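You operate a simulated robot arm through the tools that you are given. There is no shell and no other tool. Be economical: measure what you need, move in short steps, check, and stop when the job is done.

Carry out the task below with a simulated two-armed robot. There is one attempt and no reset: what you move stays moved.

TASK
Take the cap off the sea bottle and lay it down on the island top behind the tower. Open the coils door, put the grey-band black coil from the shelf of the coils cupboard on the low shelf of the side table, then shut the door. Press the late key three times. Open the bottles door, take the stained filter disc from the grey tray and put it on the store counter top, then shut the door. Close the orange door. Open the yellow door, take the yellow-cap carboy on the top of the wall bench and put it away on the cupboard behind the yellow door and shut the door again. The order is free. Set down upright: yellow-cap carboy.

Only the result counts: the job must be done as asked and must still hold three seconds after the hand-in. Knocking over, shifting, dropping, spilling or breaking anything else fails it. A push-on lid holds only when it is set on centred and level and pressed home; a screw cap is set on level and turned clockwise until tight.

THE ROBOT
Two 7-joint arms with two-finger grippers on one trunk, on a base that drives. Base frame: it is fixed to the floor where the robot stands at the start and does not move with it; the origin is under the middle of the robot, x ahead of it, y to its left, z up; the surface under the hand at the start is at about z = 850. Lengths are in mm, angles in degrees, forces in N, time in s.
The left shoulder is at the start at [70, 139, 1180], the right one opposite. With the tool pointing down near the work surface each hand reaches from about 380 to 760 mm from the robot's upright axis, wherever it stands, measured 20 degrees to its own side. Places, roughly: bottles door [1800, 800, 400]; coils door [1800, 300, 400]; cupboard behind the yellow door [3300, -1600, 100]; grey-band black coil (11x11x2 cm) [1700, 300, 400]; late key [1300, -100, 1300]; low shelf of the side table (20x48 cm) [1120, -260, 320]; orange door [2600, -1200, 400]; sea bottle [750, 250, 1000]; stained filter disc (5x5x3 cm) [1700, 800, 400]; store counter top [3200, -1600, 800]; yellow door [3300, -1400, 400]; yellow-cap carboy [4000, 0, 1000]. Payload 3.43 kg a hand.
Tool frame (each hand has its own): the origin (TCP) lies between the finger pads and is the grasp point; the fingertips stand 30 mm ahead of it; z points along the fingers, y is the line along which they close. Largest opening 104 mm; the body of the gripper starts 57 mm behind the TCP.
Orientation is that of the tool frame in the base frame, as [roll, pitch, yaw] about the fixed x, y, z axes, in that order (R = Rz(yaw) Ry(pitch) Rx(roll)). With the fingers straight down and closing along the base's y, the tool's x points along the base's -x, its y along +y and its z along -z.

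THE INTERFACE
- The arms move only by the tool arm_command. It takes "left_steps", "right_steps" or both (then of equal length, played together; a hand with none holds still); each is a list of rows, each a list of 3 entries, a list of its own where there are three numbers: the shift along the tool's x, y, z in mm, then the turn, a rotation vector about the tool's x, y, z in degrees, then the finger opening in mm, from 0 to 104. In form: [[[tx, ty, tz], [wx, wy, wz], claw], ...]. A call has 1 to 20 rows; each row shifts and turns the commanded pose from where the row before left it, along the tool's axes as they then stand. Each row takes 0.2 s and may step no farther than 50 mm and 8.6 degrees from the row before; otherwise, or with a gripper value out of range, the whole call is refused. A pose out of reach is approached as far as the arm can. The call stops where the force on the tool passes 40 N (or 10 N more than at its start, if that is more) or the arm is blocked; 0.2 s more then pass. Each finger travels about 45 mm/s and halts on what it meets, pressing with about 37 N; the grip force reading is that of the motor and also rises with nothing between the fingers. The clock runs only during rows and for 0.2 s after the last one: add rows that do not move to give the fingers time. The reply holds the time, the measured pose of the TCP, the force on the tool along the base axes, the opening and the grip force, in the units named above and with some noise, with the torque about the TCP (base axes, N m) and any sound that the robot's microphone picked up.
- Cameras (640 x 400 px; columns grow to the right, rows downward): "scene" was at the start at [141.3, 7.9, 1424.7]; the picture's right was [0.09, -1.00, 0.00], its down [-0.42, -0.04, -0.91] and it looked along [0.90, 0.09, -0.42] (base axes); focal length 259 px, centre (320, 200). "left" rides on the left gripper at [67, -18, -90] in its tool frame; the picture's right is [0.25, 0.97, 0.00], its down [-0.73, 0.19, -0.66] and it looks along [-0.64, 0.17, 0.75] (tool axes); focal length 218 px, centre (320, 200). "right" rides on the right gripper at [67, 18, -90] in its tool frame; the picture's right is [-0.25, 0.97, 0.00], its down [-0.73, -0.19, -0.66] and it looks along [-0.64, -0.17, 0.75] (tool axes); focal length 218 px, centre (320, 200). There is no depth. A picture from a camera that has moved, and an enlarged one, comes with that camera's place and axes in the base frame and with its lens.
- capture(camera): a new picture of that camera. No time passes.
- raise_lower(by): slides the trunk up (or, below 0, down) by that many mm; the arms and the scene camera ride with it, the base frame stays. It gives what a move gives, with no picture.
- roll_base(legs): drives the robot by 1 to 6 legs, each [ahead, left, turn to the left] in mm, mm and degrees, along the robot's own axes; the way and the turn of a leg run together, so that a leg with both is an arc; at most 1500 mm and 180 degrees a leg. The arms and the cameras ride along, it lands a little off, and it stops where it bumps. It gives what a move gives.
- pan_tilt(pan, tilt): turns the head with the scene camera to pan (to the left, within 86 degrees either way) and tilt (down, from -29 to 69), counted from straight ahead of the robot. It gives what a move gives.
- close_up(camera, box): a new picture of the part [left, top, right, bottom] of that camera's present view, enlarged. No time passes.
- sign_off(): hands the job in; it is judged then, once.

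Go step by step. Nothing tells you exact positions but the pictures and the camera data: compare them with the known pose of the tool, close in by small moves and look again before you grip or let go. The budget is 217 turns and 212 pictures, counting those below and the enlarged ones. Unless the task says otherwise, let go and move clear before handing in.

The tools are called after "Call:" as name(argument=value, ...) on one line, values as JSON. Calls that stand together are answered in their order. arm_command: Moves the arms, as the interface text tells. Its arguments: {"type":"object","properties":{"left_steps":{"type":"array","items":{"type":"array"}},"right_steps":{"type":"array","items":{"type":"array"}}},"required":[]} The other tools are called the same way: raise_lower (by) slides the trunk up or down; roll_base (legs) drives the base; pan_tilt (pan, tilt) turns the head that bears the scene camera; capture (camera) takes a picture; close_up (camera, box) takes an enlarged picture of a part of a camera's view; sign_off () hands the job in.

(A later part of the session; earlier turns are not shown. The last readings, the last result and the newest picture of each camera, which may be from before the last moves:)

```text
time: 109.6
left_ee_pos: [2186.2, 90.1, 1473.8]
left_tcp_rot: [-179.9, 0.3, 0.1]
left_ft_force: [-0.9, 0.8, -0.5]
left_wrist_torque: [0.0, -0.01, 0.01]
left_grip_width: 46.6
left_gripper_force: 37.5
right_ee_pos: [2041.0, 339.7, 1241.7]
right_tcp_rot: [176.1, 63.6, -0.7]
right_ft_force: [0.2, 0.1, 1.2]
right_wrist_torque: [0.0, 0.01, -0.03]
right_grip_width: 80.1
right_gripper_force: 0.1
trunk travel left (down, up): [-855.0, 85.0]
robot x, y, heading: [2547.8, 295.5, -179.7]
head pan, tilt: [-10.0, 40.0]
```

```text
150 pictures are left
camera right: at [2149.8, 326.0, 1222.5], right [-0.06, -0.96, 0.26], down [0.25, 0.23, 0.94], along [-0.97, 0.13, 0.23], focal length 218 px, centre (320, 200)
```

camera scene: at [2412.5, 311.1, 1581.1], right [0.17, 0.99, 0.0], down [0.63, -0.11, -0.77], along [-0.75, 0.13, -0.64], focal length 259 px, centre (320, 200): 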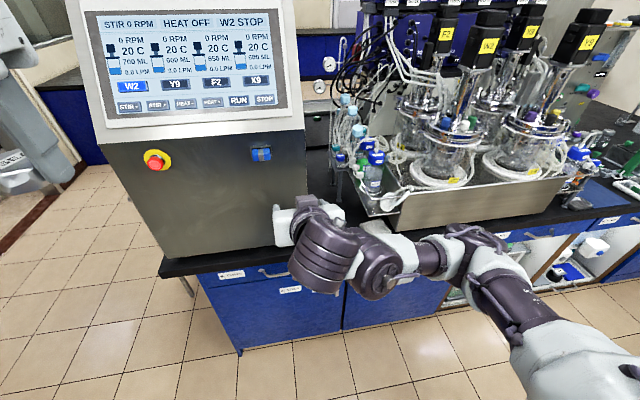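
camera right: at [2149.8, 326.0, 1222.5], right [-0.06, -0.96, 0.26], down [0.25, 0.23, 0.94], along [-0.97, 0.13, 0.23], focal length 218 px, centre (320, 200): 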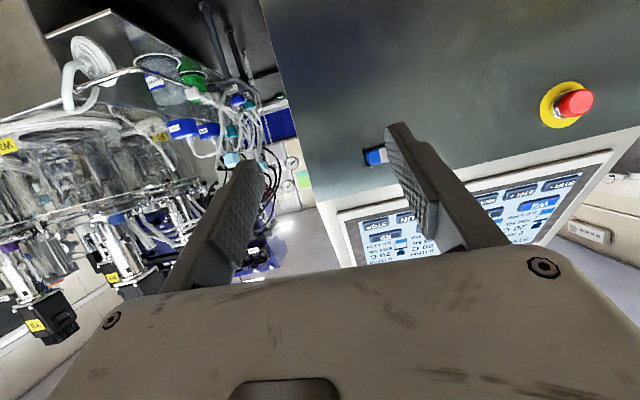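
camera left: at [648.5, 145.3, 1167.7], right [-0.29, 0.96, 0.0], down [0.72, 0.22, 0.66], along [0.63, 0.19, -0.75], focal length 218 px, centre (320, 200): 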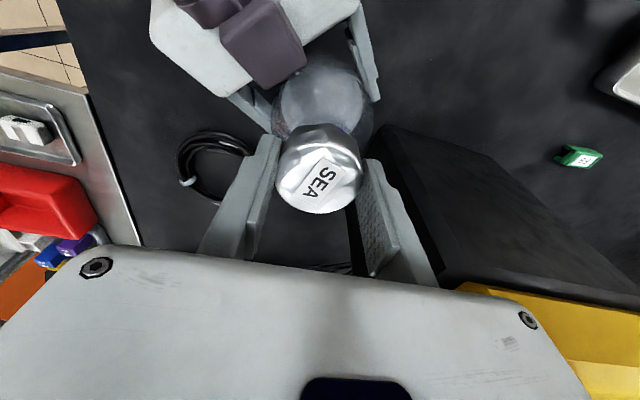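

Call:
raise_lower(by=-400)

Call:
raise_lower(by=-80)

Call:
pan_tilt(pan=-10, tilt=30)

Call:
capture(camera="scene")

Call:
capture(camera="right")

```text
time: 113.4
left_ee_pos: [2185.5, 90.1, 1073.9]
left_tcp_rot: [-180.0, 0.2, 0.1]
left_ft_force: [0.9, 1.2, -0.8]
left_wrist_torque: [-0.01, 0.04, 0.0]
left_grip_width: 46.5
left_gripper_force: 37.1
right_ee_pos: [2041.4, 339.9, 840.9]
right_tcp_rot: [176.0, 63.6, -0.7]
right_ft_force: [0.1, 1.0, -0.5]
right_wrist_torque: [0.03, 0.01, 0.01]
right_grip_width: 79.9
right_gripper_force: 0.0
trunk travel left (down, up): [-455.0, 485.0]
robot x, y, heading: [2546.9, 298.9, -179.7]
head pan, tilt: [-10.0, 40.0]
```

```text
time: 114.6
left_ee_pos: [2187.5, 89.8, 993.9]
left_tcp_rot: [180.0, 0.4, 0.1]
left_ft_force: [-0.7, -0.3, -0.4]
left_wrist_torque: [-0.02, 0.04, 0.02]
left_grip_width: 46.5
left_gripper_force: 36.7
right_ee_pos: [2039.5, 339.7, 761.9]
right_tcp_rot: [176.1, 63.6, -0.8]
right_ft_force: [0.7, -0.4, 0.4]
right_wrist_torque: [-0.01, -0.02, 0.0]
right_grip_width: 80.2
right_gripper_force: 0.1
trunk travel left (down, up): [-375.0, 565.0]
robot x, y, heading: [2546.3, 300.5, -179.8]
head pan, tilt: [-10.0, 40.0]
```

```text
time: 115.3
left_ee_pos: [2185.6, 89.8, 993.2]
left_tcp_rot: [-179.9, 0.3, 0.0]
left_ft_force: [0.0, 0.1, -0.4]
left_wrist_torque: [0.03, 0.0, 0.0]
left_grip_width: 46.7
left_gripper_force: 36.9
right_ee_pos: [2039.4, 339.6, 762.2]
right_tcp_rot: [176.0, 63.6, -0.7]
right_ft_force: [-0.2, -0.3, -0.7]
right_wrist_torque: [0.0, -0.05, 0.0]
right_grip_width: 79.9
right_gripper_force: 0.1
trunk travel left (down, up): [-375.0, 565.0]
robot x, y, heading: [2551.4, 299.2, -179.6]
head pan, tilt: [-10.0, 30.0]
```

```text
149 pictures are left
camera scene: at [2406.8, 311.9, 1116.3], right [0.17, 0.99, 0.0], down [0.49, -0.09, -0.87], along [-0.85, 0.15, -0.5], focal length 259 px, centre (320, 200)
```

scene: 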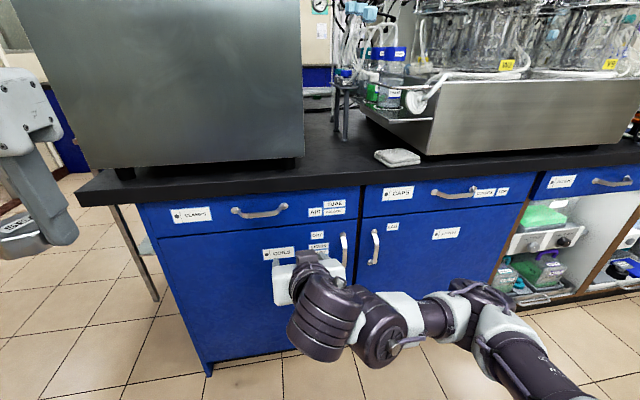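

```text
148 pictures are left
camera right: at [2149.6, 325.9, 742.4], right [-0.06, -0.96, 0.26], down [0.25, 0.23, 0.94], along [-0.97, 0.13, 0.23], focal length 218 px, centre (320, 200)
```

right: 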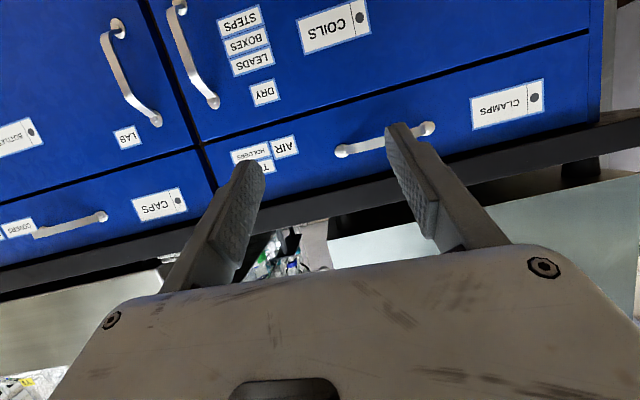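

Handles triangulated: coils handle about (1795,497), z 550–630. Moving the right hand to a pre-grasp in front of it.

Call:
arm_command(right_steps=[[[0, 0, 0], [0, -8.2, 0], 60], [[0, 0, 0], [0, -8.2, 0], 50], [[22, -22.4, 24], [0, 0, 0], 50], [[22, -22.4, 24], [0, 0, 0], 50], [[22, -22.4, 24], [0, 0, 0], 50], [[22, -22.4, 24], [0, 0, 0], 50], [[22, -22.4, 24], [0, 0, 0], 50], [[22, -22.4, 24], [0, 0, 0], 50], [[22, -22.4, 12], [0, 0, 0], 50]])

Call:
capture(camera="right")

Call:
capture(camera="scene")

```text
time: 117.3
left_ee_pos: [2185.6, 90.7, 993.1]
left_tcp_rot: [180.0, 0.3, 0.1]
left_ft_force: [0.0, 0.7, 0.5]
left_wrist_torque: [-0.02, 0.01, 0.01]
left_grip_width: 46.7
left_gripper_force: 37.1
right_ee_pos: [1944.0, 409.0, 623.6]
right_tcp_rot: [170.6, 79.7, -6.9]
right_ft_force: [-0.5, 0.9, 0.1]
right_wrist_torque: [0.02, 0.01, 0.03]
right_grip_width: 49.9
right_gripper_force: 0.0
right hand out of reach, approached as far as the arm can: row 7, 8, 9
trunk travel left (down, up): [-375.0, 565.0]
robot x, y, heading: [2546.2, 299.9, -179.8]
head pan, tilt: [-10.0, 30.0]
```

```text
147 pictures are left
camera right: at [2043.9, 393.2, 574.2], right [-0.01, -0.96, 0.28], down [0.51, 0.23, 0.83], along [-0.86, 0.15, 0.49], focal length 218 px, centre (320, 200)
```

right: 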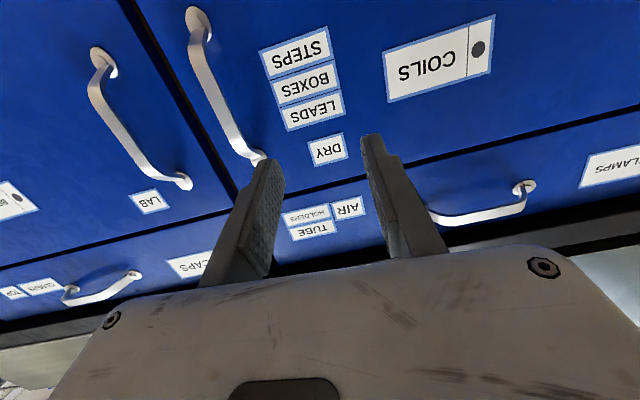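

```text
146 pictures are left
camera scene: at [2406.3, 313.2, 1116.3], right [0.17, 0.99, 0.0], down [0.49, -0.09, -0.87], along [-0.85, 0.15, -0.5], focal length 259 px, centre (320, 200)
```

scene: 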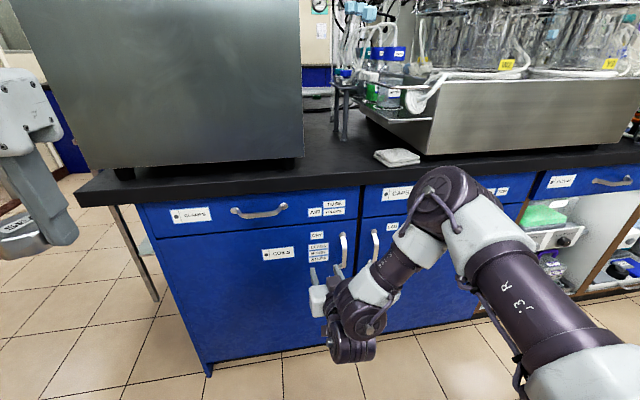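

The handle bar is at y≈487, z 505–640. I'll sidestep the base right by 80 mm rather than stretch the arm.

Call:
roll_base(legs=[[0, -80, 0]])

Call:
arm_command(right_steps=[[[25, 0, 20], [0, 0, 0], 50], [[25, 0, 30], [0, 0, 0], 50]])

Call:
capture(camera="right")

```text
time: 118.4
left_ee_pos: [2184.4, 170.2, 993.1]
left_tcp_rot: [179.9, 0.4, 0.0]
left_ft_force: [1.2, -0.2, -0.7]
left_wrist_torque: [-0.02, 0.0, -0.01]
left_grip_width: 46.7
left_gripper_force: 37.1
right_ee_pos: [1944.5, 489.3, 624.6]
right_tcp_rot: [170.7, 79.8, -7.0]
right_ft_force: [-0.2, 0.3, 0.0]
right_wrist_torque: [0.0, 0.0, 0.0]
right_grip_width: 49.9
right_gripper_force: 0.0
trunk travel left (down, up): [-375.0, 565.0]
robot x, y, heading: [2545.2, 376.3, -179.9]
head pan, tilt: [-10.0, 30.0]
```

```text
time: 119.0
left_ee_pos: [2184.8, 168.5, 993.6]
left_tcp_rot: [-180.0, 0.3, 0.0]
left_ft_force: [0.5, -0.1, -0.4]
left_wrist_torque: [0.06, 0.0, -0.01]
left_grip_width: 46.8
left_gripper_force: 37.6
right_ee_pos: [1917.9, 458.6, 583.1]
right_tcp_rot: [172.1, 79.6, -6.3]
right_ft_force: [0.0, 0.9, -0.6]
right_wrist_torque: [0.04, -0.02, 0.0]
right_grip_width: 50.0
right_gripper_force: 0.1
right hand out of reach, approached as far as the arm can: row 1, 2
trunk travel left (down, up): [-375.0, 565.0]
robot x, y, heading: [2547.8, 375.6, -179.9]
head pan, tilt: [-10.0, 30.0]
```

```text
145 pictures are left
camera right: at [2017.7, 442.0, 532.9], right [-0.02, -0.96, 0.27], down [0.51, 0.22, 0.83], along [-0.86, 0.16, 0.49], focal length 218 px, centre (320, 200)
```

right: 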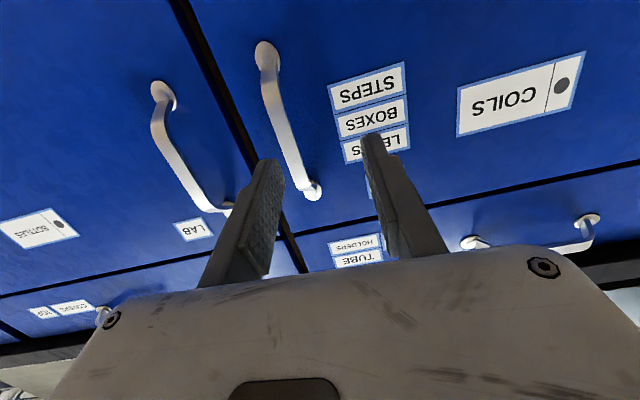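

The arm is limited at this low reach; lowering the trunk by 170 so the shoulder is nearer handle height, then raising the hand back.

Call:
raise_lower(by=-170)

Call:
arm_command(right_steps=[[[-40, 0, -7], [0, 0, 0], 50], [[-40, -10, -7], [0, 0, 0], 50], [[-40, -10, -7], [0, 0, 0], 50], [[-40, -10, -7], [0, 0, 0], 50]])

Call:
capture(camera="right")

Call:
capture(camera="scene")

```text
time: 120.9
left_ee_pos: [2185.2, 170.0, 824.6]
left_tcp_rot: [-179.9, 0.3, -0.1]
left_ft_force: [0.1, 0.2, -0.1]
left_wrist_torque: [-0.03, 0.02, 0.01]
left_grip_width: 46.9
left_gripper_force: 37.1
right_ee_pos: [1918.9, 459.1, 411.7]
right_tcp_rot: [172.0, 79.6, -6.5]
right_ft_force: [0.6, -1.1, -0.4]
right_wrist_torque: [0.0, 0.0, 0.01]
right_grip_width: 49.9
right_gripper_force: 0.0
trunk travel left (down, up): [-205.0, 735.0]
robot x, y, heading: [2548.6, 376.2, -179.9]
head pan, tilt: [-10.0, 30.0]
```

```text
time: 121.9
left_ee_pos: [2185.7, 170.2, 824.3]
left_tcp_rot: [179.8, 0.2, 0.0]
left_ft_force: [-0.1, -0.1, -0.2]
left_wrist_torque: [-0.01, -0.01, 0.02]
left_grip_width: 46.7
left_gripper_force: 36.8
right_ee_pos: [1915.4, 492.2, 576.8]
right_tcp_rot: [171.4, 79.6, -6.9]
right_ft_force: [-0.4, 0.0, 0.6]
right_wrist_torque: [0.0, -0.04, 0.01]
right_grip_width: 49.9
right_gripper_force: 0.0
trunk travel left (down, up): [-205.0, 735.0]
robot x, y, heading: [2543.7, 375.6, -179.7]
head pan, tilt: [-10.0, 30.0]
```

```text
144 pictures are left
camera right: at [2014.8, 475.6, 526.6], right [-0.02, -0.96, 0.27], down [0.51, 0.23, 0.83], along [-0.86, 0.16, 0.49], focal length 218 px, centre (320, 200)
```

right: 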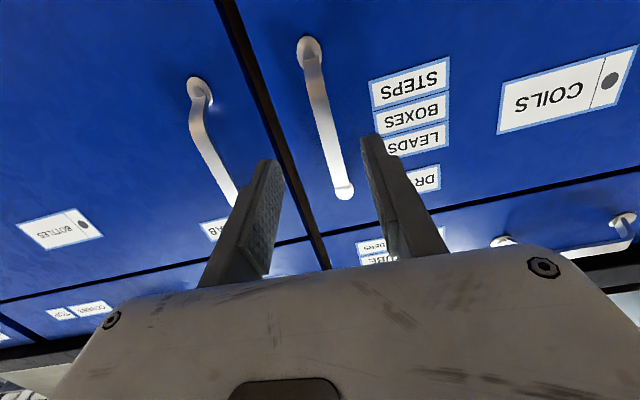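

```text
143 pictures are left
camera scene: at [2406.7, 392.2, 946.4], right [0.17, 0.99, 0.0], down [0.49, -0.09, -0.87], along [-0.85, 0.15, -0.5], focal length 259 px, centre (320, 200)
```

scene: 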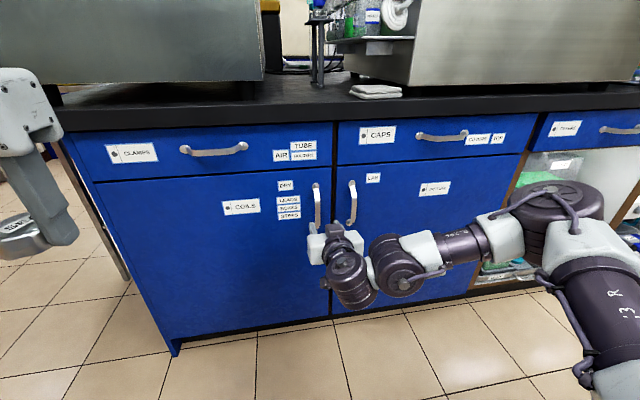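

Handle bar lies neatly between the fingers. Advancing onto it.

Call:
arm_command(right_steps=[[[-5, 0.5, 26], [0, 0, 0], 50], [[-5, 0.5, 26], [0, 0, 0], 50], [[-5, 0.5, 26], [0, 0, 0], 50], [[-5, 0.5, 20], [0, 0, 0], 50]])

Call:
capture(camera="right")

```text
time: 122.8
left_ee_pos: [2186.7, 170.1, 823.8]
left_tcp_rot: [180.0, 0.4, -0.1]
left_ft_force: [0.0, 0.7, -0.7]
left_wrist_torque: [-0.01, 0.0, 0.03]
left_grip_width: 47.0
left_gripper_force: 36.8
right_ee_pos: [1840.4, 493.6, 575.0]
right_tcp_rot: [171.5, 79.5, -7.3]
right_ft_force: [16.9, 5.3, 1.6]
right_wrist_torque: [-0.11, 0.11, -0.61]
right_grip_width: 48.7
right_gripper_force: 0.1
trunk travel left (down, up): [-205.0, 735.0]
robot x, y, heading: [2547.9, 378.8, 180.2]
head pan, tilt: [-10.0, 30.0]
stopped in row 4 (right hand): the force on the tool passed its limit at 147 N (the readings are from after the stop); the commanded pose is now the measured one
```

```text
142 pictures are left
camera right: at [1940.9, 475.2, 525.7], right [-0.03, -0.96, 0.27], down [0.51, 0.22, 0.83], along [-0.86, 0.17, 0.48], focal length 218 px, centre (320, 200)
```

right: 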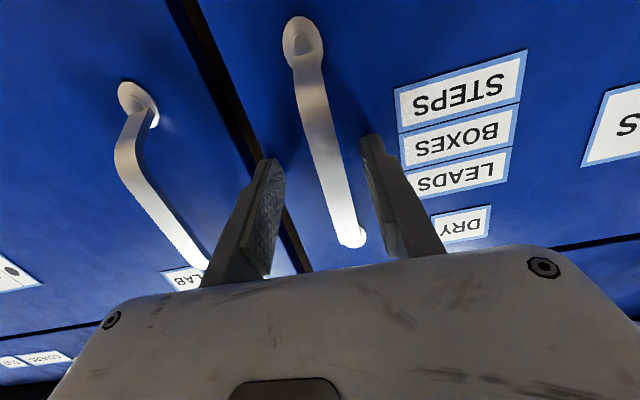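

The fingertips reached the door face (x≈1810), so the bar is right at the TCP. Backing off 4 mm and closing.

Call:
arm_command(right_steps=[[[0, 0, -5], [0, 0, 0], 50], [[0, 3, 0], [0, 0, 0], 30], [[0, 0, 0], [0, 0, 0], 10], [[0, 0, 0], [0, 0, 0], 5], [[0, 0, 0], [0, 0, 0], 5], [[0, 0, 0], [0, 0, 0], 5]])

Call:
capture(camera="right")

```text
time: 124.2
left_ee_pos: [2185.2, 167.4, 823.8]
left_tcp_rot: [-179.9, 0.3, 0.0]
left_ft_force: [-0.4, 0.6, -0.4]
left_wrist_torque: [-0.02, -0.01, -0.03]
left_grip_width: 46.7
left_gripper_force: 36.8
right_ee_pos: [1845.9, 485.8, 575.0]
right_tcp_rot: [172.9, 79.6, -5.7]
right_ft_force: [-2.3, -17.3, 0.4]
right_wrist_torque: [0.95, 0.11, 0.03]
right_grip_width: 9.8
right_gripper_force: 43.2
trunk travel left (down, up): [-205.0, 735.0]
robot x, y, heading: [2545.9, 375.9, -180.0]
head pan, tilt: [-10.0, 30.0]
```

```text
141 pictures are left
camera right: at [1944.9, 468.2, 526.0], right [-0.02, -0.96, 0.27], down [0.51, 0.22, 0.83], along [-0.86, 0.16, 0.48], focal length 218 px, centre (320, 200)
```

right: 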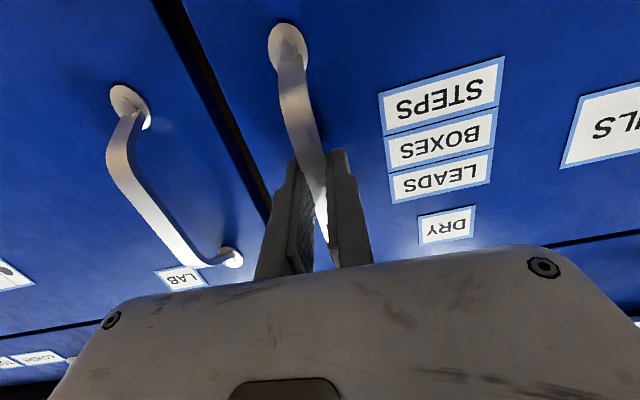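

Handle gripped. Pulling along the door's arc (hinge near (1800,-10)), turning the hand with it.

Call:
arm_command(right_steps=[[[6.1, 5.3, -33.9], [3.94, 0, 0.72], 5], [[6.1, 5.3, -33.9], [3.94, 0, 0.72], 5], [[6.1, 5.3, -33.9], [3.94, 0, 0.72], 5]])

Call:
capture(camera="scene")

```text
time: 125.0
left_ee_pos: [2184.6, 170.7, 822.9]
left_tcp_rot: [-180.0, 0.2, -0.1]
left_ft_force: [0.3, 0.5, -0.2]
left_wrist_torque: [0.01, -0.04, -0.03]
left_grip_width: 46.6
left_gripper_force: 36.8
right_ee_pos: [1947.8, 467.4, 575.2]
right_tcp_rot: [173.3, 79.0, -17.6]
right_ft_force: [-1.5, -7.8, -10.9]
right_wrist_torque: [0.92, -0.41, 0.05]
right_grip_width: 9.8
right_gripper_force: 43.6
trunk travel left (down, up): [-205.0, 735.0]
robot x, y, heading: [2543.8, 380.3, 180.3]
head pan, tilt: [-10.0, 30.0]
```

```text
140 pictures are left
camera scene: at [2405.5, 391.4, 946.0], right [0.17, 0.98, 0.0], down [0.49, -0.09, -0.87], along [-0.85, 0.15, -0.5], focal length 259 px, centre (320, 200)
```

scene: 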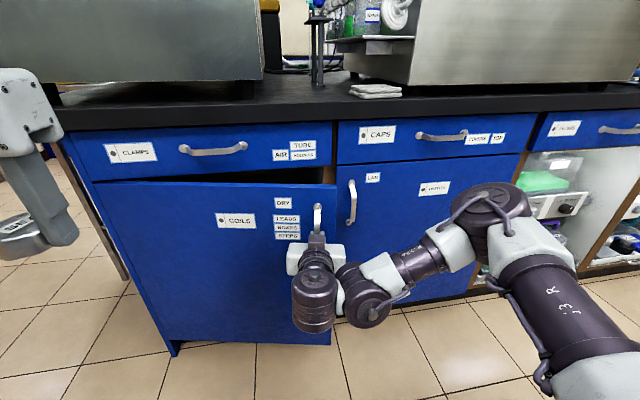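

Works well. Continuing the arc.

Call:
arm_command(right_steps=[[[6.1, 5.3, -33.9], [3.94, 0, 0.72], 5], [[6.1, 5.3, -33.9], [3.94, 0, 0.72], 5], [[6.1, 5.3, -33.9], [3.94, 0, 0.72], 5], [[6.1, 5.3, -33.9], [3.94, 0, 0.72], 5], [[6.1, 5.3, -33.9], [3.94, 0, 0.72], 5]])

Call:
capture(camera="scene")

```text
time: 126.0
left_ee_pos: [2185.6, 168.4, 823.4]
left_tcp_rot: [179.9, 0.2, 0.1]
left_ft_force: [0.5, 0.3, 0.9]
left_wrist_torque: [-0.06, -0.03, 0.0]
left_grip_width: 46.7
left_gripper_force: 37.6
right_ee_pos: [1982.4, 456.7, 575.2]
right_tcp_rot: [173.0, 78.8, -22.0]
right_ft_force: [-3.2, -9.5, -2.5]
right_wrist_torque: [0.95, -0.38, 0.0]
right_grip_width: 9.7
right_gripper_force: 42.9
right hand out of reach, approached as far as the arm can: row 2, 3, 4, 5
trunk travel left (down, up): [-205.0, 735.0]
robot x, y, heading: [2544.2, 377.8, -179.8]
head pan, tilt: [-10.0, 30.0]
stopped in row 5 (right hand): the force on the tool passed its limit at 65 N (the readings are from after the stop); the commanded pose is now the measured one
```

```text
139 pictures are left
camera scene: at [2406.2, 390.6, 946.4], right [0.17, 0.99, 0.0], down [0.49, -0.09, -0.87], along [-0.85, 0.15, -0.5], focal length 259 px, centre (320, 200)
```

scene: 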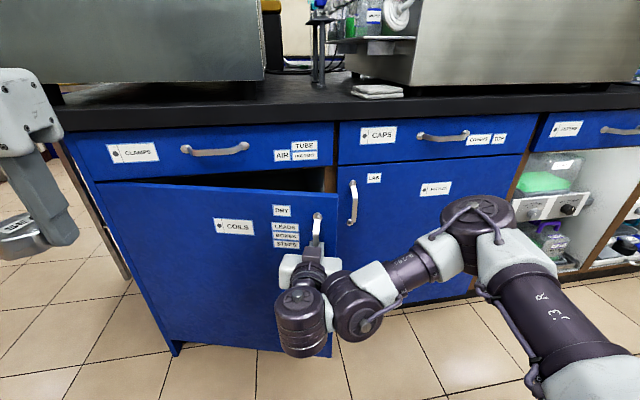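

The arm is at its close-in limit (door ~22° open). I'll swing further by driving the base rigidly about the hinge; first a 10° test leg.

Call:
roll_base(legs=[[-68, 130, -10]])

Call:
capture(camera="scene")

```text
time: 127.4
left_ee_pos: [2210.3, 97.9, 822.5]
left_tcp_rot: [-179.9, 0.2, -10.1]
left_ft_force: [0.1, 0.1, 0.2]
left_wrist_torque: [0.01, -0.02, -0.02]
left_grip_width: 46.5
left_gripper_force: 36.8
right_ee_pos: [2063.1, 418.5, 575.9]
right_tcp_rot: [172.6, 78.9, -32.9]
right_ft_force: [-8.8, -14.5, -6.1]
right_wrist_torque: [1.02, -0.1, 0.01]
right_grip_width: 9.5
right_gripper_force: 43.9
trunk travel left (down, up): [-205.0, 735.0]
robot x, y, heading: [2601.7, 239.4, 170.0]
head pan, tilt: [-10.0, 30.0]
```

```text
138 pictures are left
camera scene: at [2466.6, 277.6, 946.2], right [0.34, 0.94, 0.0], down [0.47, -0.17, -0.87], along [-0.81, 0.3, -0.5], focal length 259 px, centre (320, 200)
```

scene: 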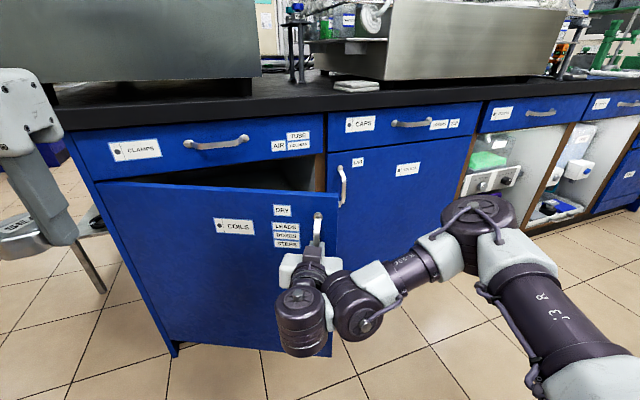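

Excellent, low forces. Two more 20° legs.

Call:
roll_base(legs=[[-134, 261, -20]])

Call:
roll_base(legs=[[-134, 261, -20]])

Call:
capture(camera="scene")

```text
time: 129.7
left_ee_pos: [2222.4, -40.8, 822.5]
left_tcp_rot: [180.0, 0.4, -30.8]
left_ft_force: [-0.5, 0.0, -0.5]
left_wrist_torque: [0.02, 0.0, 0.02]
left_grip_width: 46.4
left_gripper_force: 36.6
right_ee_pos: [2194.0, 308.1, 574.4]
right_tcp_rot: [173.6, 78.9, -51.7]
right_ft_force: [-2.3, -0.9, -0.9]
right_wrist_torque: [0.54, -0.91, -0.02]
right_grip_width: 9.7
right_gripper_force: 44.1
trunk travel left (down, up): [-205.0, 735.0]
robot x, y, heading: [2640.1, -43.9, 149.6]
head pan, tilt: [-10.0, 30.0]
stopped in leg 1: the force on the tool passed its limit at 42 N (the readings are from after the stop); the commanded pose is now the measured one
```

```text
time: 131.7
left_ee_pos: [2187.9, -181.7, 824.6]
left_tcp_rot: [179.8, 0.3, -50.5]
left_ft_force: [0.8, 0.3, -0.3]
left_wrist_torque: [0.01, 0.02, 0.01]
left_grip_width: 46.6
left_gripper_force: 36.5
right_ee_pos: [2281.6, 156.6, 574.5]
right_tcp_rot: [172.2, 78.9, -73.2]
right_ft_force: [30.2, 10.9, -5.1]
right_wrist_torque: [0.66, -0.82, -0.03]
right_grip_width: 9.9
right_gripper_force: 43.8
trunk travel left (down, up): [-205.0, 735.0]
robot x, y, heading: [2576.0, -329.3, 129.7]
head pan, tilt: [-10.0, 30.0]
```

```text
137 pictures are left
camera scene: at [2501.3, -212.4, 946.4], right [0.87, 0.49, 0.0], down [0.25, -0.44, -0.87], along [-0.43, 0.75, -0.5], focal length 259 px, centre (320, 200)
```

scene: 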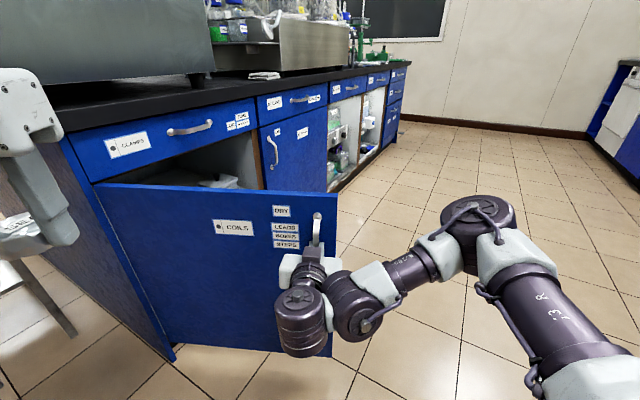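

Door is ~70° open. One more 18° leg with the refined hinge.

Call:
roll_base(legs=[[-122, 230, -18]])

Call:
capture(camera="scene")

```text
time: 133.6
left_ee_pos: [2117.4, -291.3, 823.8]
left_tcp_rot: [179.8, 0.3, -68.5]
left_ft_force: [0.3, -0.1, 0.1]
left_wrist_torque: [-0.03, -0.01, 0.01]
left_grip_width: 46.7
left_gripper_force: 37.1
right_ee_pos: [2311.3, 2.0, 575.6]
right_tcp_rot: [172.9, 79.1, -91.1]
right_ft_force: [24.8, 1.5, -2.1]
right_wrist_torque: [0.41, -0.96, -0.06]
right_grip_width: 9.8
right_gripper_force: 43.8
trunk travel left (down, up): [-205.0, 735.0]
robot x, y, heading: [2442.9, -553.0, 111.7]
head pan, tilt: [-10.0, 30.0]
```

```text
136 pictures are left
camera scene: at [2405.8, -417.6, 946.4], right [0.98, 0.2, 0.0], down [0.1, -0.49, -0.87], along [-0.18, 0.85, -0.5], focal length 259 px, centre (320, 200)
```

scene: 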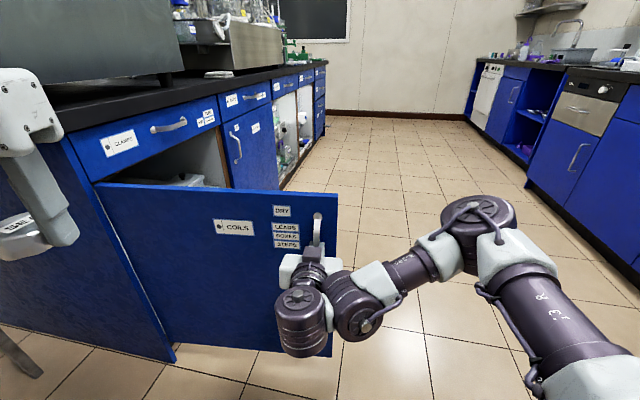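

Door is open ~90°. Releasing the handle, backing the hand off, and driving around to face the open cupboard.

Call:
arm_command(right_steps=[[[0, 0, 0], [0, 0, 0], 30], [[0, 0, 0], [0, 0, 0], 50], [[0, 0, 0], [0, 0, 0], 50], [[0, 0, -40], [0, 0, 0], 50]])

Call:
roll_base(legs=[[-150, 0, 0], [0, 0, -21.7], [0, -370, 0], [1150, 0, 0], [0, 0, 90]])

Call:
pan_tilt(pan=0, tilt=25)

Call:
capture(camera="scene")

```text
time: 134.6
left_ee_pos: [2117.1, -291.1, 823.8]
left_tcp_rot: [179.9, 0.3, -68.5]
left_ft_force: [-0.1, -0.7, -0.3]
left_wrist_torque: [0.0, -0.03, 0.0]
left_grip_width: 46.9
left_gripper_force: 37.3
right_ee_pos: [2317.2, -1.0, 577.7]
right_tcp_rot: [173.4, 79.1, -90.4]
right_ft_force: [-0.1, 1.2, -0.5]
right_wrist_torque: [0.02, -0.02, -0.05]
right_grip_width: 50.1
right_gripper_force: 0.1
right hand out of reach, approached as far as the arm can: row 4
trunk travel left (down, up): [-205.0, 735.0]
robot x, y, heading: [2441.3, -551.2, 111.8]
head pan, tilt: [-10.0, 30.0]
```

```text
time: 148.3
left_ee_pos: [2508.1, 231.1, 823.9]
left_tcp_rot: [179.9, 0.3, 1.1]
left_ft_force: [-0.4, -0.3, 0.1]
left_wrist_torque: [0.02, 0.01, -0.01]
left_grip_width: 46.6
left_gripper_force: 37.0
right_ee_pos: [2305.1, 520.0, 577.6]
right_tcp_rot: [173.4, 78.9, -20.8]
right_ft_force: [0.3, 0.4, -0.1]
right_wrist_torque: [0.02, -0.01, -0.01]
right_grip_width: 50.1
right_gripper_force: 0.0
trunk travel left (down, up): [-205.0, 735.0]
robot x, y, heading: [2869.3, 443.6, -179.2]
head pan, tilt: [-10.0, 30.0]
```

```text
time: 149.0
left_ee_pos: [2508.6, 230.9, 823.0]
left_tcp_rot: [180.0, 0.3, 1.2]
left_ft_force: [-0.1, 0.5, -0.3]
left_wrist_torque: [0.0, -0.04, -0.01]
left_grip_width: 46.6
left_gripper_force: 36.9
right_ee_pos: [2305.6, 520.0, 576.5]
right_tcp_rot: [173.3, 79.1, -20.7]
right_ft_force: [-0.3, 0.0, 0.2]
right_wrist_torque: [0.01, 0.05, -0.02]
right_grip_width: 50.0
right_gripper_force: 0.1
trunk travel left (down, up): [-205.0, 735.0]
robot x, y, heading: [2866.5, 448.5, -178.7]
head pan, tilt: [0.0, 25.0]
```

```text
135 pictures are left
camera scene: at [2721.7, 442.0, 954.3], right [-0.02, 1.0, 0.0], down [0.42, 0.01, -0.91], along [-0.91, -0.02, -0.42], focal length 259 px, centre (320, 200)
```

scene: 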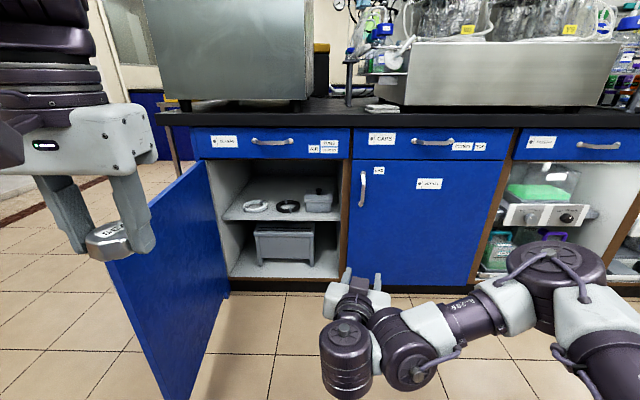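

The cupboard is open; a white ring, a black ring and a box are on its shelf. Zooming in.

Call:
close_up(camera="scene", box=[200, 150, 360, 250])

```text
4.00 times, centred on (280, 200) of scene
camera zoom: at [2721.7, 442.0, 954.3], right [-0.02, 1.0, 0.0], down [0.42, 0.01, -0.91], along [-0.91, -0.02, -0.42], focal length 1037 px, centre (480, 200)
```

zoom: 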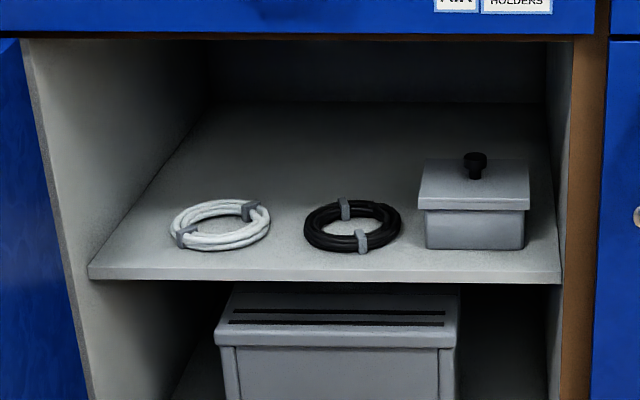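

The grey-banded black coil is around (1690,278,446) on a shelf at z≈436. Driving closer and pitching the right hand to point forward-down ~50°.

Call:
roll_base(legs=[[340, 78, -1]])

Call:
arm_command(right_steps=[[[0, 0, 0], [-7, 0, -1.4], 50], [[0, 0, 0], [-7, 0, -1.4], 50], [[0, 0, 0], [0, 8, 0], 50], [[0, 0, 0], [0, 8, 0], 50], [[0, 0, 0], [0, 8, 0], 50], [[0, 0, 0], [0, 8, 0], 50], [[0, 0, 0], [0, 7, 0], 50]])

Call:
pan_tilt(pan=5, tilt=35)

Call:
capture(camera="scene")

Call:
capture(camera="right")

```text
time: 151.3
left_ee_pos: [2161.6, 155.2, 823.4]
left_tcp_rot: [179.8, 0.3, 0.3]
left_ft_force: [0.1, -0.4, -0.2]
left_wrist_torque: [-0.03, 0.0, 0.02]
left_grip_width: 46.5
left_gripper_force: 36.9
right_ee_pos: [1963.6, 448.7, 576.2]
right_tcp_rot: [173.4, 78.9, -21.6]
right_ft_force: [-0.1, 0.3, -0.3]
right_wrist_torque: [-0.02, 0.02, 0.02]
right_grip_width: 49.8
right_gripper_force: 0.0
trunk travel left (down, up): [-205.0, 735.0]
robot x, y, heading: [2522.1, 363.6, -179.6]
head pan, tilt: [0.0, 25.0]
```

```text
time: 152.9
left_ee_pos: [2163.3, 155.1, 822.9]
left_tcp_rot: [-180.0, 0.3, 0.3]
left_ft_force: [0.9, 0.5, 0.7]
left_wrist_torque: [0.02, -0.02, -0.01]
left_grip_width: 46.8
left_gripper_force: 36.8
right_ee_pos: [1963.9, 467.5, 536.2]
right_tcp_rot: [178.6, 42.1, -1.5]
right_ft_force: [-0.1, 0.3, 0.4]
right_wrist_torque: [-0.03, 0.01, 0.02]
right_grip_width: 50.0
right_gripper_force: 0.1
right hand out of reach, approached as far as the arm can: row 6, 7
trunk travel left (down, up): [-205.0, 735.0]
robot x, y, heading: [2522.8, 364.7, -179.7]
head pan, tilt: [0.0, 25.0]
```

```text
time: 153.6
left_ee_pos: [2162.6, 155.4, 823.5]
left_tcp_rot: [180.0, 0.3, 0.3]
left_ft_force: [-0.5, 0.6, 0.6]
left_wrist_torque: [0.0, 0.03, 0.0]
left_grip_width: 46.7
left_gripper_force: 37.1
right_ee_pos: [1962.8, 466.9, 537.0]
right_tcp_rot: [178.4, 42.2, -1.6]
right_ft_force: [-0.1, 0.0, -0.6]
right_wrist_torque: [0.0, -0.03, 0.0]
right_grip_width: 49.9
right_gripper_force: 0.1
trunk travel left (down, up): [-205.0, 735.0]
robot x, y, heading: [2525.2, 364.7, -179.6]
head pan, tilt: [5.0, 35.0]
```

```text
133 pictures are left
camera scene: at [2384.0, 355.1, 938.6], right [-0.09, 1.0, 0.0], down [0.57, 0.05, -0.82], along [-0.82, -0.08, -0.57], focal length 259 px, centre (320, 200)
```

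scene: 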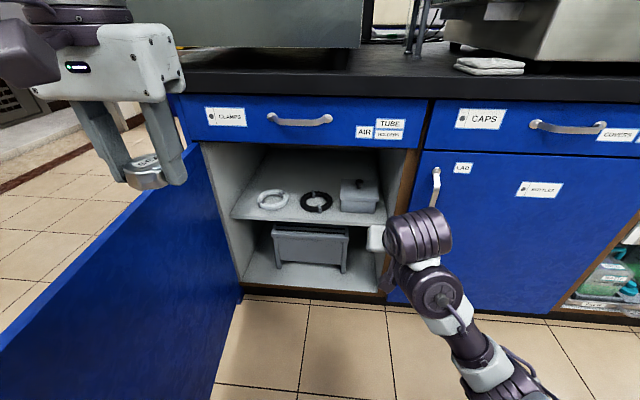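

```text
132 pictures are left
camera right: at [2072.2, 447.8, 558.4], right [-0.2, -0.96, 0.19], down [-0.1, 0.21, 0.97], along [-0.98, 0.17, -0.13], focal length 218 px, centre (320, 200)
```

right: 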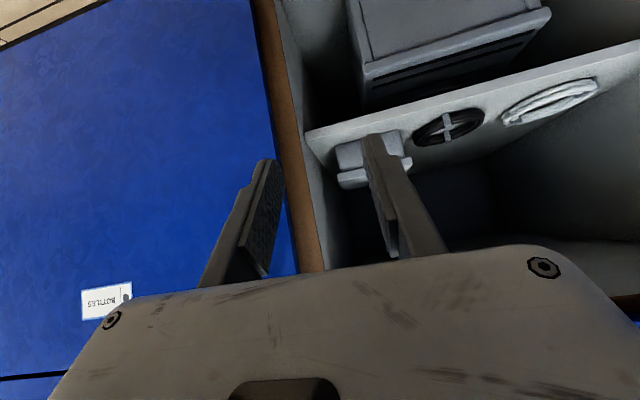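

Coil triangulated at (1645,268,422), shelf z≈412. I'll yaw the hand 15° left, shift it left, then drive in.

Call:
arm_command(right_steps=[[[0, 0, 0], [-5, -3, -5.5], 45], [[0, 0, 0], [-5, -3, -5.5], 40], [[-5.9, 33, 6.5], [0, 0, 0], 40], [[-5.9, 33, 6.5], [0, 0, 0], 40], [[-5.9, 33, 6.5], [0, 0, 0], 40], [[-5.9, 33, 6.5], [0, 0, 0], 40], [[-5.9, 33, 6.5], [0, 0, 0], 40]])

Call:
roll_base(legs=[[130, 0, 0]])

Call:
capture(camera="right")

Call:
capture(camera="scene")

```text
time: 155.2
left_ee_pos: [2162.6, 154.8, 823.4]
left_tcp_rot: [179.9, 0.4, 0.3]
left_ft_force: [0.2, -0.4, 0.0]
left_wrist_torque: [0.02, -0.01, -0.02]
left_grip_width: 47.0
left_gripper_force: 36.7
right_ee_pos: [1960.7, 294.6, 538.2]
right_tcp_rot: [178.8, 46.6, 13.2]
right_ft_force: [0.8, -0.6, -0.7]
right_wrist_torque: [-0.03, -0.01, 0.01]
right_grip_width: 40.0
right_gripper_force: 0.0
trunk travel left (down, up): [-205.0, 735.0]
robot x, y, heading: [2525.2, 367.4, -179.4]
head pan, tilt: [5.0, 35.0]
```

```text
time: 156.5
left_ee_pos: [2030.1, 153.6, 822.5]
left_tcp_rot: [179.8, 0.3, 0.4]
left_ft_force: [-0.4, 0.2, 0.5]
left_wrist_torque: [0.05, -0.02, -0.02]
left_grip_width: 46.7
left_gripper_force: 36.9
right_ee_pos: [1828.4, 292.3, 537.6]
right_tcp_rot: [178.7, 46.6, 13.3]
right_ft_force: [-0.5, 0.9, 0.2]
right_wrist_torque: [0.0, 0.01, 0.0]
right_grip_width: 40.2
right_gripper_force: 0.0
trunk travel left (down, up): [-205.0, 735.0]
robot x, y, heading: [2389.9, 365.3, -179.5]
head pan, tilt: [5.0, 35.0]
```

```text
131 pictures are left
camera right: at [1939.9, 302.3, 550.7], right [0.07, -0.98, 0.2], down [-0.07, 0.19, 0.98], along [-1.0, -0.08, -0.06], focal length 218 px, centre (320, 200)
```

right: 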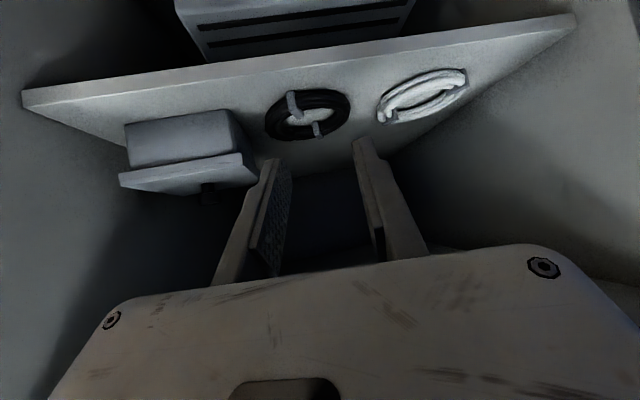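

```text
130 pictures are left
camera scene: at [2251.5, 354.0, 938.5], right [-0.09, 1.0, 0.0], down [0.57, 0.05, -0.82], along [-0.81, -0.08, -0.57], focal length 259 px, centre (320, 200)
```

scene: 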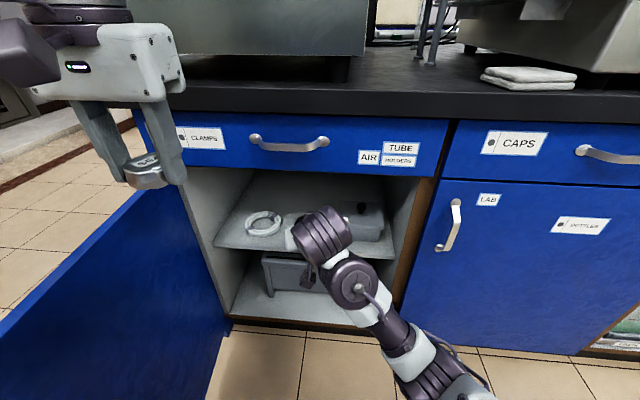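

Still some spread in depth; moving closer and re-measuring with the wrist camera.

Call:
arm_command(right_steps=[[[-20, 12, 33], [0, 0, 0], 40], [[-19, 12, 33], [0, 0, 0], 40]])

Call:
capture(camera="right")

```text
time: 157.1
left_ee_pos: [2031.5, 154.5, 822.9]
left_tcp_rot: [179.9, 0.3, 0.3]
left_ft_force: [-1.1, 0.1, -1.0]
left_wrist_torque: [-0.02, -0.02, -0.02]
left_grip_width: 46.6
left_gripper_force: 36.8
right_ee_pos: [1762.5, 251.1, 520.5]
right_tcp_rot: [178.8, 46.6, 13.3]
right_ft_force: [-0.4, 0.1, 0.0]
right_wrist_torque: [0.01, -0.01, -0.02]
right_grip_width: 40.1
right_gripper_force: 0.0
trunk travel left (down, up): [-205.0, 735.0]
robot x, y, heading: [2391.1, 366.0, -179.5]
head pan, tilt: [5.0, 35.0]
```

```text
129 pictures are left
camera right: at [1874.0, 260.0, 533.7], right [0.07, -0.98, 0.2], down [-0.07, 0.19, 0.98], along [-1.0, -0.08, -0.06], focal length 218 px, centre (320, 200)
```

right: 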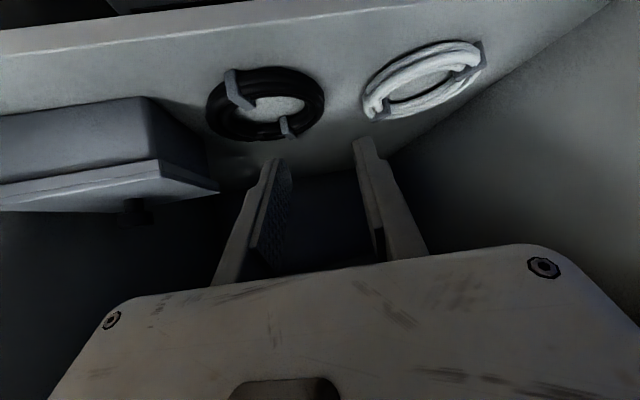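

Refined by wrist parallax: coil centre (1680,275,427). Moving halfway down toward its left rim and checking.

Call:
arm_command(right_steps=[[[8, 2, 25], [0, 0, 0], 40], [[8, 2, 30], [0, 0, 0], 40]])

Call:
capture(camera="right")

```text
time: 157.7
left_ee_pos: [2030.2, 154.8, 823.8]
left_tcp_rot: [180.0, 0.3, 0.1]
left_ft_force: [-0.7, 0.6, 0.4]
left_wrist_torque: [-0.01, 0.01, -0.02]
left_grip_width: 46.8
left_gripper_force: 36.8
right_ee_pos: [1735.7, 239.0, 471.2]
right_tcp_rot: [178.8, 46.7, 13.2]
right_ft_force: [0.4, 0.0, -0.6]
right_wrist_torque: [0.03, 0.04, 0.01]
right_grip_width: 39.9
right_gripper_force: 0.0
trunk travel left (down, up): [-205.0, 735.0]
robot x, y, heading: [2394.9, 366.8, -179.6]
head pan, tilt: [5.0, 35.0]
```

```text
128 pictures are left
camera right: at [1847.0, 248.8, 484.2], right [0.07, -0.98, 0.2], down [-0.07, 0.19, 0.98], along [-1.0, -0.08, -0.06], focal length 218 px, centre (320, 200)
```

right: 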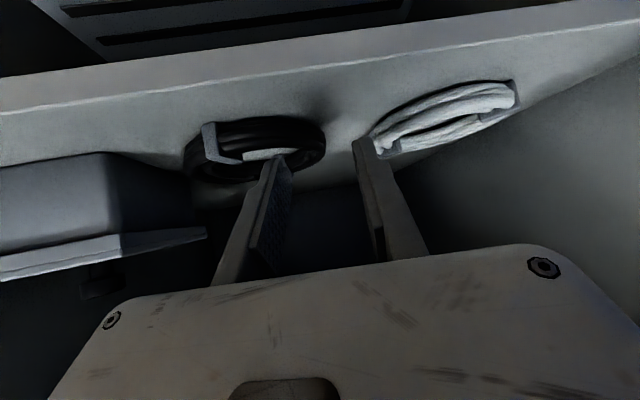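

Alignment is good: inner finger over the hole, outer one left of the rim. Advancing the last 33 mm.

Call:
arm_command(right_steps=[[[0, 0, 12], [0, 0, 0], 40], [[0, 0, 12], [0, 0, 0], 40], [[0, 0, 8], [0, 0, 0], 40]])

Call:
capture(camera="right")

```text
time: 158.4
left_ee_pos: [2033.1, 155.5, 823.7]
left_tcp_rot: [179.9, 0.4, 0.2]
left_ft_force: [-0.8, 0.2, -0.2]
left_wrist_torque: [0.01, 0.02, -0.02]
left_grip_width: 46.4
left_gripper_force: 36.9
right_ee_pos: [1718.9, 233.8, 466.1]
right_tcp_rot: [178.2, 47.9, 12.9]
right_ft_force: [7.4, 2.5, 18.1]
right_wrist_torque: [0.39, 0.12, -0.3]
right_grip_width: 36.2
right_gripper_force: 0.1
trunk travel left (down, up): [-205.0, 735.0]
robot x, y, heading: [2390.4, 364.8, -179.8]
head pan, tilt: [5.0, 35.0]
stopped in row 3 (right hand): the force on the tool passed its limit at 44 N (the readings are from after the stop); the commanded pose is now the measured one
```

```text
127 pictures are left
camera right: at [1830.0, 243.3, 477.3], right [0.07, -0.98, 0.21], down [-0.05, 0.2, 0.98], along [-1.0, -0.08, -0.04], focal length 218 px, centre (320, 200)
```

right: 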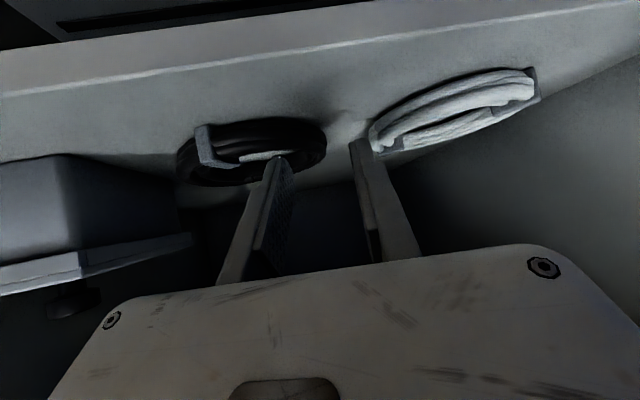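

Contact: the inner finger tip seems to land on the rim. Backing up, shifting 9 mm to +y and opening slightly.

Call:
arm_command(right_steps=[[[0, 0, -12], [0, 0, 0], 44], [[0, -9, 0], [0, 0, 0], 48], [[0, 0, 8], [0, 0, 0], 48]])

Call:
close_up(camera="right", box=[160, 80, 400, 230])

```text
time: 159.2
left_ee_pos: [2033.3, 155.5, 825.2]
left_tcp_rot: [180.0, 0.5, 0.3]
left_ft_force: [-0.4, 0.5, 0.4]
left_wrist_torque: [0.02, 0.01, 0.01]
left_grip_width: 46.9
left_gripper_force: 37.2
right_ee_pos: [1719.5, 245.3, 467.9]
right_tcp_rot: [178.4, 47.6, 13.0]
right_ft_force: [15.0, 4.0, 18.8]
right_wrist_torque: [0.49, -0.06, -0.33]
right_grip_width: 43.0
right_gripper_force: 0.1
trunk travel left (down, up): [-205.0, 735.0]
robot x, y, heading: [2393.8, 364.5, -179.5]
head pan, tilt: [5.0, 35.0]
```

```text
2.67 times, centred on (280, 155) of right
camera zoom: at [1831.2, 254.1, 478.7], right [0.07, -0.98, 0.2], down [-0.06, 0.2, 0.98], along [-1.0, -0.08, -0.04], focal length 582 px, centre (427, 320)
```

zoom: 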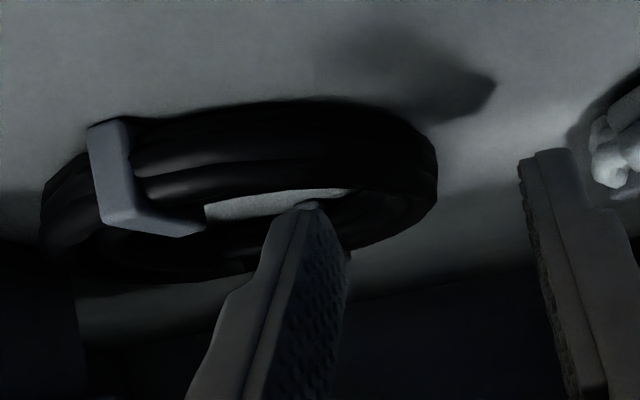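

Better geometry: ring centre (1669,285,425) – I was short in x. Backing up, going deeper horizontally, then checking before descending.

Call:
arm_command(right_steps=[[[0, 0, -15], [0, 0, 0], 46], [[-11, -5, 12], [0, 0, 0], 46], [[-11, -5, 12], [0, 0, 0], 46]])

Call:
close_up(camera="right", box=[160, 80, 400, 230])

```text
time: 160.0
left_ee_pos: [2030.0, 154.0, 822.9]
left_tcp_rot: [179.9, 0.3, 0.3]
left_ft_force: [0.2, -0.5, -0.4]
left_wrist_torque: [0.01, 0.0, -0.01]
left_grip_width: 46.7
left_gripper_force: 37.2
right_ee_pos: [1694.7, 248.9, 473.0]
right_tcp_rot: [178.6, 47.1, 13.0]
right_ft_force: [0.6, 0.6, 0.6]
right_wrist_torque: [0.0, -0.02, -0.03]
right_grip_width: 45.9
right_gripper_force: 0.0
trunk travel left (down, up): [-205.0, 735.0]
robot x, y, heading: [2392.0, 362.3, -179.6]
head pan, tilt: [5.0, 35.0]
```

```text
2.67 times, centred on (280, 155) of right
camera zoom: at [1805.9, 258.3, 485.4], right [0.07, -0.98, 0.2], down [-0.06, 0.2, 0.98], along [-1.0, -0.08, -0.05], focal length 582 px, centre (427, 320)
```

zoom: 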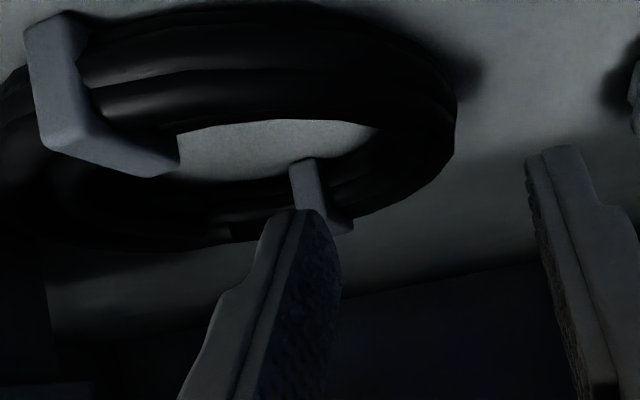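

Now the tip will drop into the hole. Descending vertically.

Call:
arm_command(right_steps=[[[7.4, 0, 6.7], [0, 0, 0], 46], [[7.4, 0, 6.7], [0, 0, 0], 46]])

Call:
close_up(camera="right", box=[160, 80, 400, 230])

```text
time: 160.6
left_ee_pos: [2030.0, 155.3, 823.0]
left_tcp_rot: [179.8, 0.4, 0.3]
left_ft_force: [-0.3, 0.4, 0.1]
left_wrist_torque: [0.04, -0.02, 0.02]
left_grip_width: 46.7
left_gripper_force: 37.3
right_ee_pos: [1695.1, 248.6, 452.7]
right_tcp_rot: [178.5, 47.2, 13.0]
right_ft_force: [-0.6, 0.1, 0.1]
right_wrist_torque: [0.01, 0.0, -0.01]
right_grip_width: 45.9
right_gripper_force: 0.0
trunk travel left (down, up): [-205.0, 735.0]
robot x, y, heading: [2392.2, 363.8, -179.5]
head pan, tilt: [5.0, 35.0]
```

```text
2.67 times, centred on (280, 155) of right
camera zoom: at [1806.8, 257.4, 464.6], right [0.07, -0.98, 0.2], down [-0.06, 0.2, 0.98], along [-1.0, -0.08, -0.05], focal length 582 px, centre (427, 320)
```

zoom: 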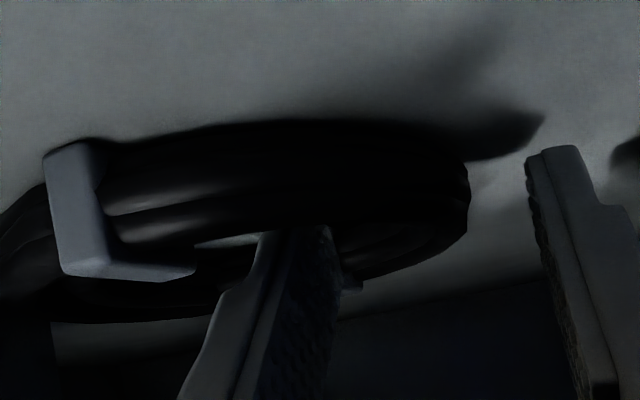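

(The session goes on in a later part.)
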